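You operate a simulated robot arm through the tools that you are given. There is no shell and no other tool. Be economical: measure what you need, move in short steps, check, and stop when the job is done.

Carry out the task below with a simulated robot arm. There is one attempt and no reset: what you move stays moved.

TASK
Press the lead test button three times.
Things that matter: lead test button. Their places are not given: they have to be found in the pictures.

It is judged by the outcome, as a careful person would: the job done as asked, and still so three seconds after it is handed in. It fails if anything else is knocked over, pushed out of place, dropped, spilled or broken.

THE ROBOT
A 7-joint arm with a two-finger parallel gripper, fixed in place. Base frame: the origin is at the foot of the arm, x ahead of it, y to its left, z up. Lengths are in mm, angles in rad, forces in N, time in s.
Its first joint turns from -1.152 to 1.152 rad. Payload 2.6 kg.
Tool frame: the origin (TCP) lies between the finger pads and is the grasp point; the fingertips stand 30 mm ahead of it; z points along the fingers, y is the line along which they close. The gripper opens to 94 mm. The fingers are 28 mm wide and 10 mm thick; the gripper's body (50 by 96 mm) begins 55 mm behind the TCP.
Orientation is that of the tool frame in the base frame, as a unit quaternion [x, y, z, w]. With the fingers straight down and closing along the base's y, the tool's x points along the base's -x, its y along +y and its z along -z.

THE INTERFACE
- The arm moves only by the tool servo_tool. Its argument "rows" is a list of rows, each an object of numbers (a shift or turn left out is 0, a gripper value left out holds the last): "tx", "ty", "tz": the shift along the tool's x, y, z in mm; "wx", "wy", "wz": the turn, a rotation vector about the tool's x, y, z in rad. In form: [{"tx": .., "ty": .., "tz": .., "wx": .., "wy": .., "wz": ..}, ...]. A call has 1 to 20 rows; each row shifts and turns the commanded pose from where the row before left it, along the tool's axes as they then stand. "claw" is the opening, from 0 (shut) to 1 (fully open), set as the call begins (left out, the last holds). A row lasts 0.2 s, in which the tool goes at most 50 mm and 0.15 rad; a call with a longer step from one row to the next is refused whole, and so is a gripper value outside its range. A pose out of reach is approached as far as the arm can. The call stops where the force on the tool passes 40 N (or 10 N more than at its start, if that is more) or the arm is blocked; 0.2 s more then pass. The fingers move at their own pace (about 72 mm/s each) and stop on an object; they squeeze with about 27 N. The grip force told is the motor's: it shows also when the fingers shut on nothing. Time passes only in rows, and 0.2 s behind the last, so rows that do not move let the fingers close. It gives the time, the measured TCP pose, the force on the tool (base axes), the opening and the grip force at its end, in the units of the frame above (readings bear some noise).
- Cameras (640 x 400 px; columns grow to the right, rows downward): "scene" is fixed at [50, 439.7, 581.2]; the picture's right is [-0.65, -0.76, 0.00], its down [-0.31, 0.27, -0.91] and it looks along [0.69, -0.60, -0.41] (base axes); focal length 335 px, centre (320, 200). "wrist" rides on the gripper at [-37, 0, -58] in the tool frame; the picture's right is [0.00, -1.00, 0.00], its down [0.97, 0.00, -0.24] and it looks along [0.24, 0.00, 0.97] (tool axes); focal length 218 px, centre (320, 200).
- snapshot(camera): a new picture of that camera. No time passes.
- probe_pixels(camera, pixels): for up to 12 pixels [column, row] of the newest picture of that camera ("zoom" is the newest enlarged one), the place [x, y, z] in the base frame of the surface seen there, good to about 2 mm. No time passes.
- inspect(camera, box): a new picture of the part [left, top, right, bottom] of that camera's present view, enlarged. No time passes.
- sign_off(): hands the job in; it is judged then, once.

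Work in short steps. Measure before you move; look again where a grasp or a placing could have gone wrong, and mend it. You have 60 turns and 24 pictures in all, the two below and enlarged ones among them. Open the gripper and draw the arm clear of the work before you hand the job in, unless the task says otherwise; then end with one line.

The tools are called after "Emit:" as name(argument=value, ...) on one line, values as JSON. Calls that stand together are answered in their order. servo_tool: Moves the arm, as the interface text tells. Its arguments: {"type":"object","properties":{"rows":{"type":"array","items":{"type":"object","properties":{"tx":{"type":"number"},"ty":{"type":"number"},"tz":{"type":"number"},"wx":{"type":"number"},"wy":{"type":"number"},"wz":{"type":"number"}}}},"claw":{"type":"number"}},"required":["rows"]} The other tools are called the same way: snapshot (camera) takes a picture; probe_pixels (camera, pixels) gives the place of the surface under pixels of a picture; inspect (camera, box) takes an enlarged picture of a part of a camera's view; sign_off () hands the job in.

At the start:

```text
time: 0.0
ee_pos: [342.8, 114.6, 378.8]
tool_rot: [0.0, 1.0, 0.0, -0.001]
ft_force: [-0.1, -0.3, 0.2]
width: 93.5
grip_force: 0.0
```

scene: 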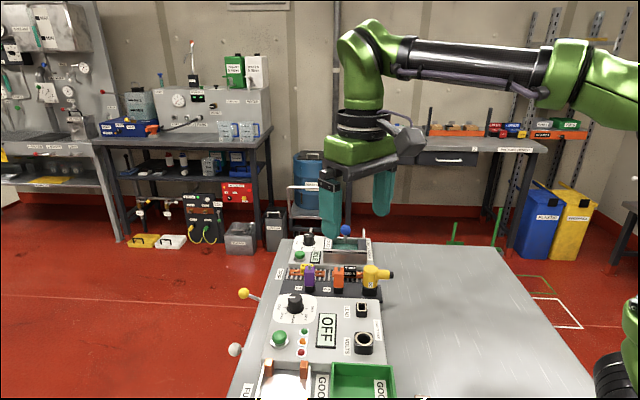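
wrist: 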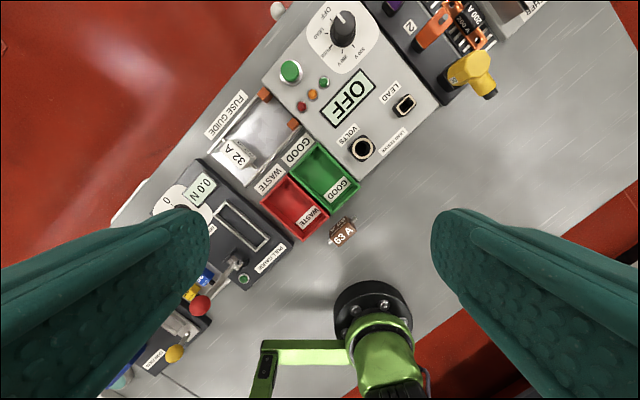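

The panel with the OFF display has a green button at wrist (290,72), and LEAD and VOLTS sockets. Other green buttons are visible too, so I'll enlarge to read the labels.

Emit:
inspect(camera="wrist", box=[240, 0, 500, 162])

Emit:
inspect(camera="scene", box=[230, 220, 420, 340])

Emit:
inspect(camera="wrist", box=[110, 160, 300, 380])

```text
2.46 times, centred on (370, 81) of wrist
```

zoom: 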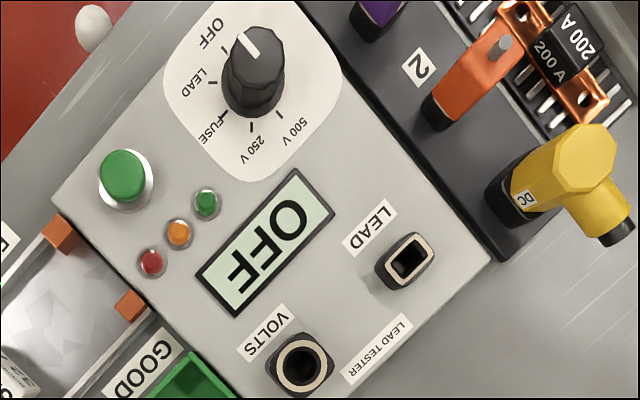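

```text
3.33 times, centred on (325, 280) of scene
```

zoom: 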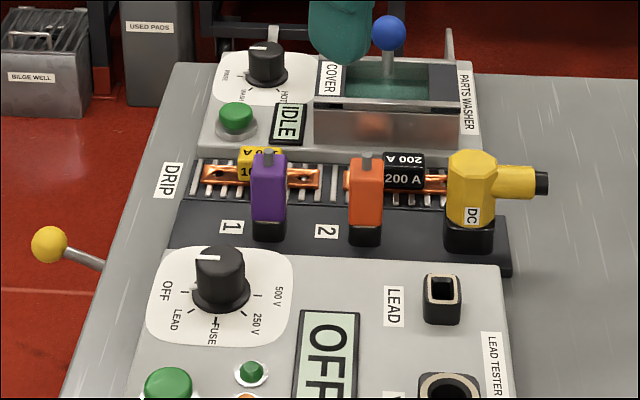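

```text
1.82 times, centred on (205, 270) of wrist
```

zoom: 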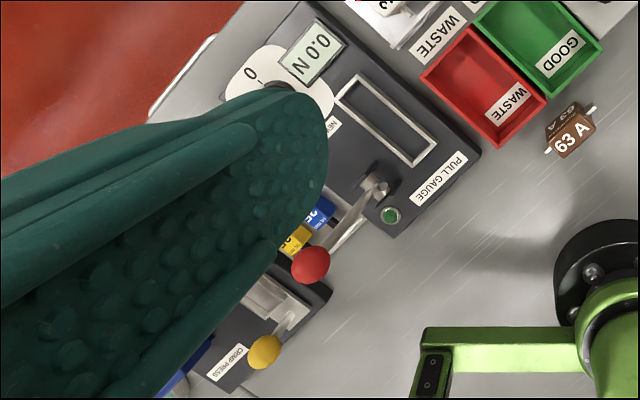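

The lead tester's green button is the target, at wrist (290,70). I'll probe it and its surroundings.

Emit:
snapshot(camera="wrist")

Emit:
probe_pixels(camera="wrist", pixels=[[290, 70], [286, 68], [294, 74], [292, 82], [303, 90], [276, 90], [340, 28], [347, 20], [313, 95], [264, 95], [278, 10], [295, 123]])

Emit:
probe_pixels(camera="scene", pixels=[[279, 334], [279, 338], [279, 345], [243, 293], [234, 349], [295, 297], [303, 367], [268, 368]])

```text
18 pictures are left
```

wrist: 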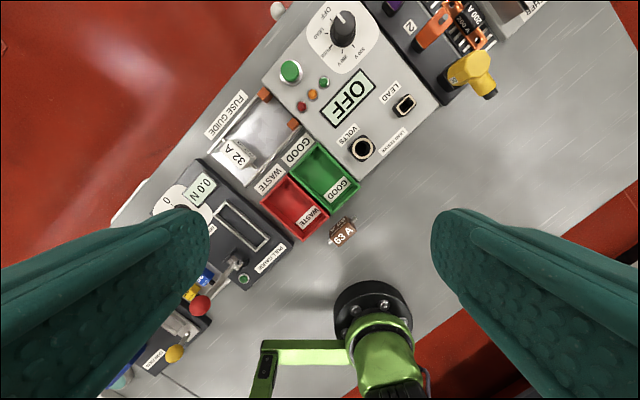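

```text
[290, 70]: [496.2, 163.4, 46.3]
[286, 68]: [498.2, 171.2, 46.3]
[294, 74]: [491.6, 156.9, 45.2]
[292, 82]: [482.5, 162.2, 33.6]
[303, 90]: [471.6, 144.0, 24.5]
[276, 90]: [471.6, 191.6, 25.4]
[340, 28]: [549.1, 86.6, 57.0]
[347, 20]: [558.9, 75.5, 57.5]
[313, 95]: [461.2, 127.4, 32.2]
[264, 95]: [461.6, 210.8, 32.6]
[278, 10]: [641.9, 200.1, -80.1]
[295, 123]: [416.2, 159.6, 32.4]
```

```text
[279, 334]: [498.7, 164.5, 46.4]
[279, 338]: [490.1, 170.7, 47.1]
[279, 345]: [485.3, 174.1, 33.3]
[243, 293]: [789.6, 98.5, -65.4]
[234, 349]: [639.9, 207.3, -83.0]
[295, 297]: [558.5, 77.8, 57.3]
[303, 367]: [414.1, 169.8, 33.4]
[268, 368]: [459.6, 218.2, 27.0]
```

Both cameras agree: the button top is at about (496,164,46), with the panel at about 25. I'll shut the gripper, move above it and descend partway.

Emit:
servo_tool(claw=0, rows=[{"tx": -30.6, "ty": 9.9}, {"tx": -30.6, "ty": 9.9}, {"tx": -30.6, "ty": 9.9}, {"tx": -30.6, "ty": 9.9}, {"tx": -31, "ty": 9.9}, {"tz": 40}, {"tz": 40}, {"tz": 40}, {"tz": 40}, {"tz": 40}, {}, {}])

Emit:
snapshot(camera="wrist")

```text
time: 2.6
ee_pos: [485.5, 162.4, 170.9]
tool_rot: [-0.001, 1.0, 0.001, 0.0]
ft_force: [0.7, -0.2, 0.4]
width: 0.0
grip_force: 26.8
out of reach, approached as far as the arm can: row 5
```

```text
17 pictures are left
```

wrist: 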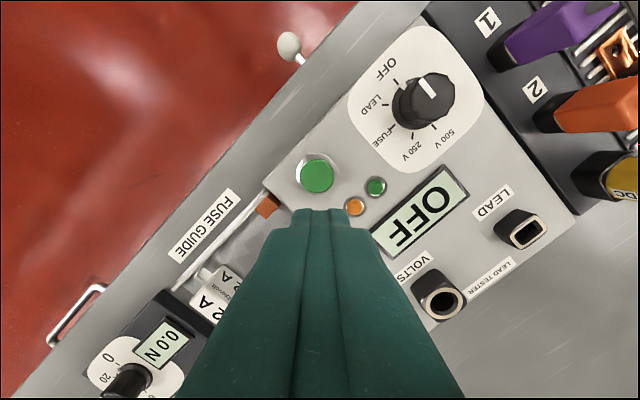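

Height has clamped the reach slightly, so x is now 485.5. I'll re-probe the button from here.

Emit:
probe_pixels(camera="wrist", pixels=[[317, 176], [308, 176], [326, 176], [317, 167], [317, 185], [356, 206], [377, 187], [334, 195], [303, 170]])

Emit:
servo_tool(rows=[{"tz": 30}, {"tz": 30}, {"tz": 5}, {}, {}])

```text
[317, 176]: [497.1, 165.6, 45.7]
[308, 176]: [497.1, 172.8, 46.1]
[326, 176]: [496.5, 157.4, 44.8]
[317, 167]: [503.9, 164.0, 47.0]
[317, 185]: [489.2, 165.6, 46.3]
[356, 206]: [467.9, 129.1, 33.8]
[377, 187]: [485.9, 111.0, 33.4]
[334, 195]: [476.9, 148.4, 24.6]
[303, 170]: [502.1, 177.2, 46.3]
```

```text
time: 3.8
ee_pos: [485.0, 163.5, 104.3]
tool_rot: [0.0, 1.0, 0.0, 0.0]
ft_force: [-0.2, 0.3, -0.4]
width: 0.1
grip_force: 27.1
```

Tip is at z≈74. I'll align over the button centre (497,165) and come down to about 6 mm above the cap.

Emit:
servo_tool(rows=[{"tx": -12, "ty": 1.5}, {}, {"tz": 11}, {"tz": 11}, {}])

Emit:
inspect(camera="scene", box=[220, 270, 380, 370])

```text
time: 5.0
ee_pos: [495.7, 163.3, 82.1]
tool_rot: [0.0, 1.0, 0.001, 0.0]
ft_force: [-0.7, 0.6, 0.3]
width: 0.1
grip_force: 27.0
```

```text
4.00 times, centred on (300, 320) of scene
```

zoom: 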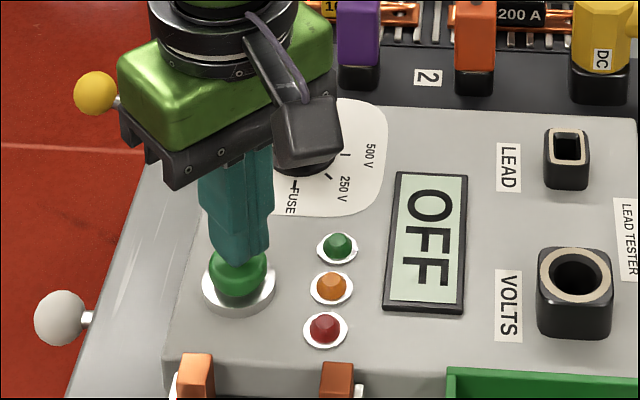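

Aligned over the button. I'll press down in small steps to find the contact and the travel.

Emit:
servo_tool(rows=[{"tz": 2}, {"tz": 2}, {"tz": 2}, {"tz": 2}, {"tz": 1}, {}])

```text
time: 6.4
ee_pos: [495.8, 164.6, 73.3]
tool_rot: [0.0, 1.0, 0.0, 0.0]
ft_force: [0.1, -1.0, 1.6]
width: 0.0
grip_force: 26.7
```

Tip is at about 43 with 1.6 N, so contact is beginning. I'll go on down in 1 mm steps.

Emit:
servo_tool(rows=[{"tz": 1}, {"tz": 1}, {"tz": 1}, {}])

Emit:
inspect(camera="scene", box=[220, 270, 380, 370])

```text
time: 7.4
ee_pos: [495.4, 165.0, 69.4]
tool_rot: [0.0, 1.0, 0.0, 0.0]
ft_force: [-1.7, -1.3, 2.9]
width: 0.1
grip_force: 27.0
```

```text
4.00 times, centred on (300, 320) of scene
```

zoom: 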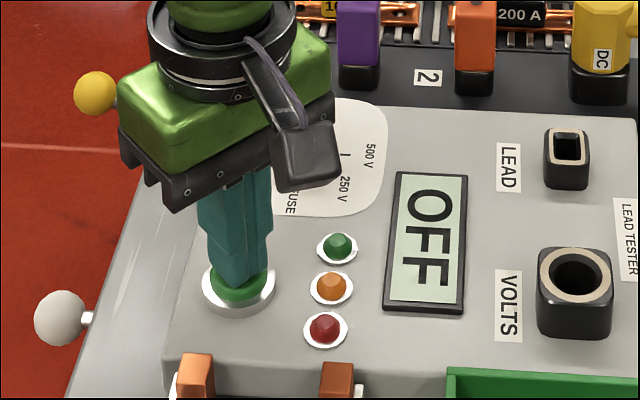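

The button is moving against a light spring (2.9 N). I'll continue until it bottoms out.

Emit:
servo_tool(rows=[{"tz": 1}, {"tz": 1}, {}])

```text
time: 8.2
ee_pos: [496.6, 164.6, 69.4]
tool_rot: [0.0, 1.0, 0.001, 0.0]
ft_force: [-3.4, -0.6, 5.7]
width: 0.1
grip_force: 27.3
```

It has stopped at 69.4 while the force rises, so it looks bottomed. I'll push a little more to confirm.

Emit:
servo_tool(rows=[{"tz": 1}, {"tz": 1}, {"tz": 1}, {}])

```text
time: 9.2
ee_pos: [495.5, 165.3, 65.8]
tool_rot: [0.0, 1.0, 0.001, 0.002]
ft_force: [-5.0, -1.2, 20.6]
width: 0.0
grip_force: 27.5
```

20.6 N at 65.8 means it's at its stop. That is press 1. I'll lift fully clear and check that the button comes back.

Emit:
servo_tool(rows=[{"tz": -4}, {"tz": -4}, {"tz": -4}, {"tz": -4}, {"tz": -4}, {}, {}])

Emit:
inspect(camera="scene", box=[220, 270, 380, 370])

```text
time: 10.8
ee_pos: [496.4, 164.9, 84.6]
tool_rot: [0.0, 1.0, -0.001, 0.0]
ft_force: [-0.3, 0.0, -0.4]
width: 0.0
grip_force: 27.2
```

```text
4.00 times, centred on (300, 320) of scene
```

zoom: 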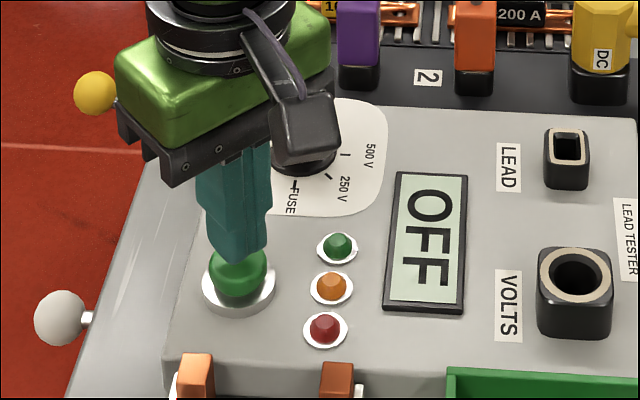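

The button has sprung back. Now press 2 at the same depth, with a hold.

Emit:
servo_tool(rows=[{"tz": 4}, {"tz": 4}, {"tz": 4}, {"tz": 2}, {"tz": 2}, {"tz": 2}, {"tz": 1}, {"tz": 1}, {}, {}])

Emit:
servo_tool(rows=[{"tz": -4}, {"tz": -4}, {"tz": -4}, {"tz": -4}, {"tz": -4}, {}, {}, {}])

```text
time: 13.0
ee_pos: [495.7, 165.7, 66.7]
tool_rot: [0.0, 1.0, -0.001, 0.001]
ft_force: [-4.9, -0.6, 20.1]
width: 0.0
grip_force: 27.1
```

```text
time: 14.8
ee_pos: [495.8, 164.8, 84.3]
tool_rot: [0.0, 1.0, 0.0, 0.0]
ft_force: [-0.2, 0.2, 0.3]
width: 0.3
grip_force: 27.0
```

Press 2 reached 20.1 N and released. Now press 3.

Emit:
servo_tool(rows=[{"tz": 4}, {"tz": 4}, {"tz": 4}, {"tz": 2}, {"tz": 2}, {"tz": 2}, {"tz": 1}, {"tz": 1}, {}, {}])

Emit:
servo_tool(rows=[{"tz": -4}, {"tz": -4}, {"tz": -4}, {"tz": -4}, {"tz": -4}, {"tz": -30}, {"tz": -40}, {"tz": -40}, {}, {}])

Emit:
snapshot(camera="scene")

```text
time: 17.0
ee_pos: [496.3, 165.0, 65.1]
tool_rot: [0.001, 1.0, 0.0, 0.0]
ft_force: [-8.4, -7.4, 23.0]
width: 0.0
grip_force: 27.4
```

```text
time: 19.2
ee_pos: [494.6, 164.1, 194.8]
tool_rot: [0.001, 1.0, 0.0, -0.001]
ft_force: [-0.2, -0.1, 0.3]
width: 0.1
grip_force: 27.2
```

```text
13 pictures are left
```

scene: 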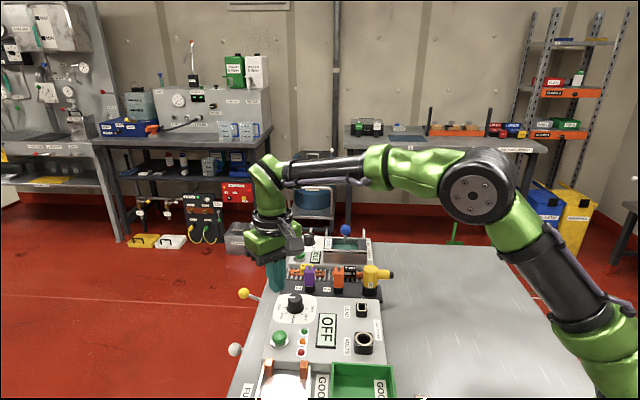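

Three full presses are done, and the button is up again with nothing else disturbed. I'll draw back and open the gripper.

Emit:
servo_tool(rows=[{"tx": 30, "tz": -40}, {"tx": 30, "tz": -40}, {"tx": 30, "tz": -40}, {"tx": 30, "tz": -30}, {}])

Emit:
servo_tool(claw=1, rows=[{}, {}, {}, {}])

Emit:
snapshot(camera="wrist")

```text
time: 20.4
ee_pos: [374.2, 164.3, 343.8]
tool_rot: [0.0, 1.0, -0.001, 0.0]
ft_force: [0.4, -0.8, -0.2]
width: 0.3
grip_force: 27.2
```

```text
time: 21.4
ee_pos: [373.9, 163.7, 342.4]
tool_rot: [0.0, 1.0, 0.0, 0.0]
ft_force: [0.0, 1.2, 0.6]
width: 94.1
grip_force: 0.0
```

```text
12 pictures are left
```

wrist: 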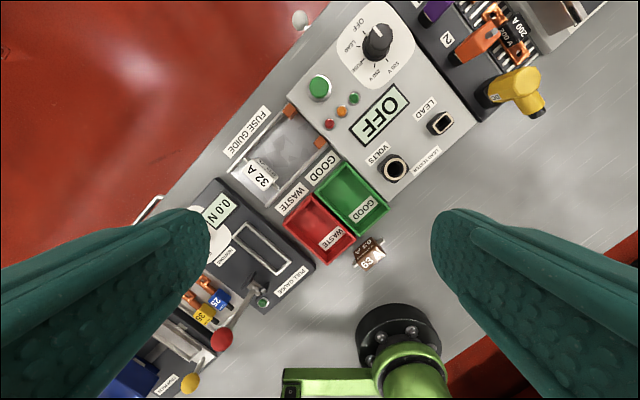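

The arm is clear, the gripper is open and the bench is undisturbed, so I'm handing in.

Emit:
sign_off()

```text
The job is handed in.
```

I pressed the lead tester's green button fully three times, lifting clear between presses; its display read OFF throughout, because I left the selector knob at OFF.
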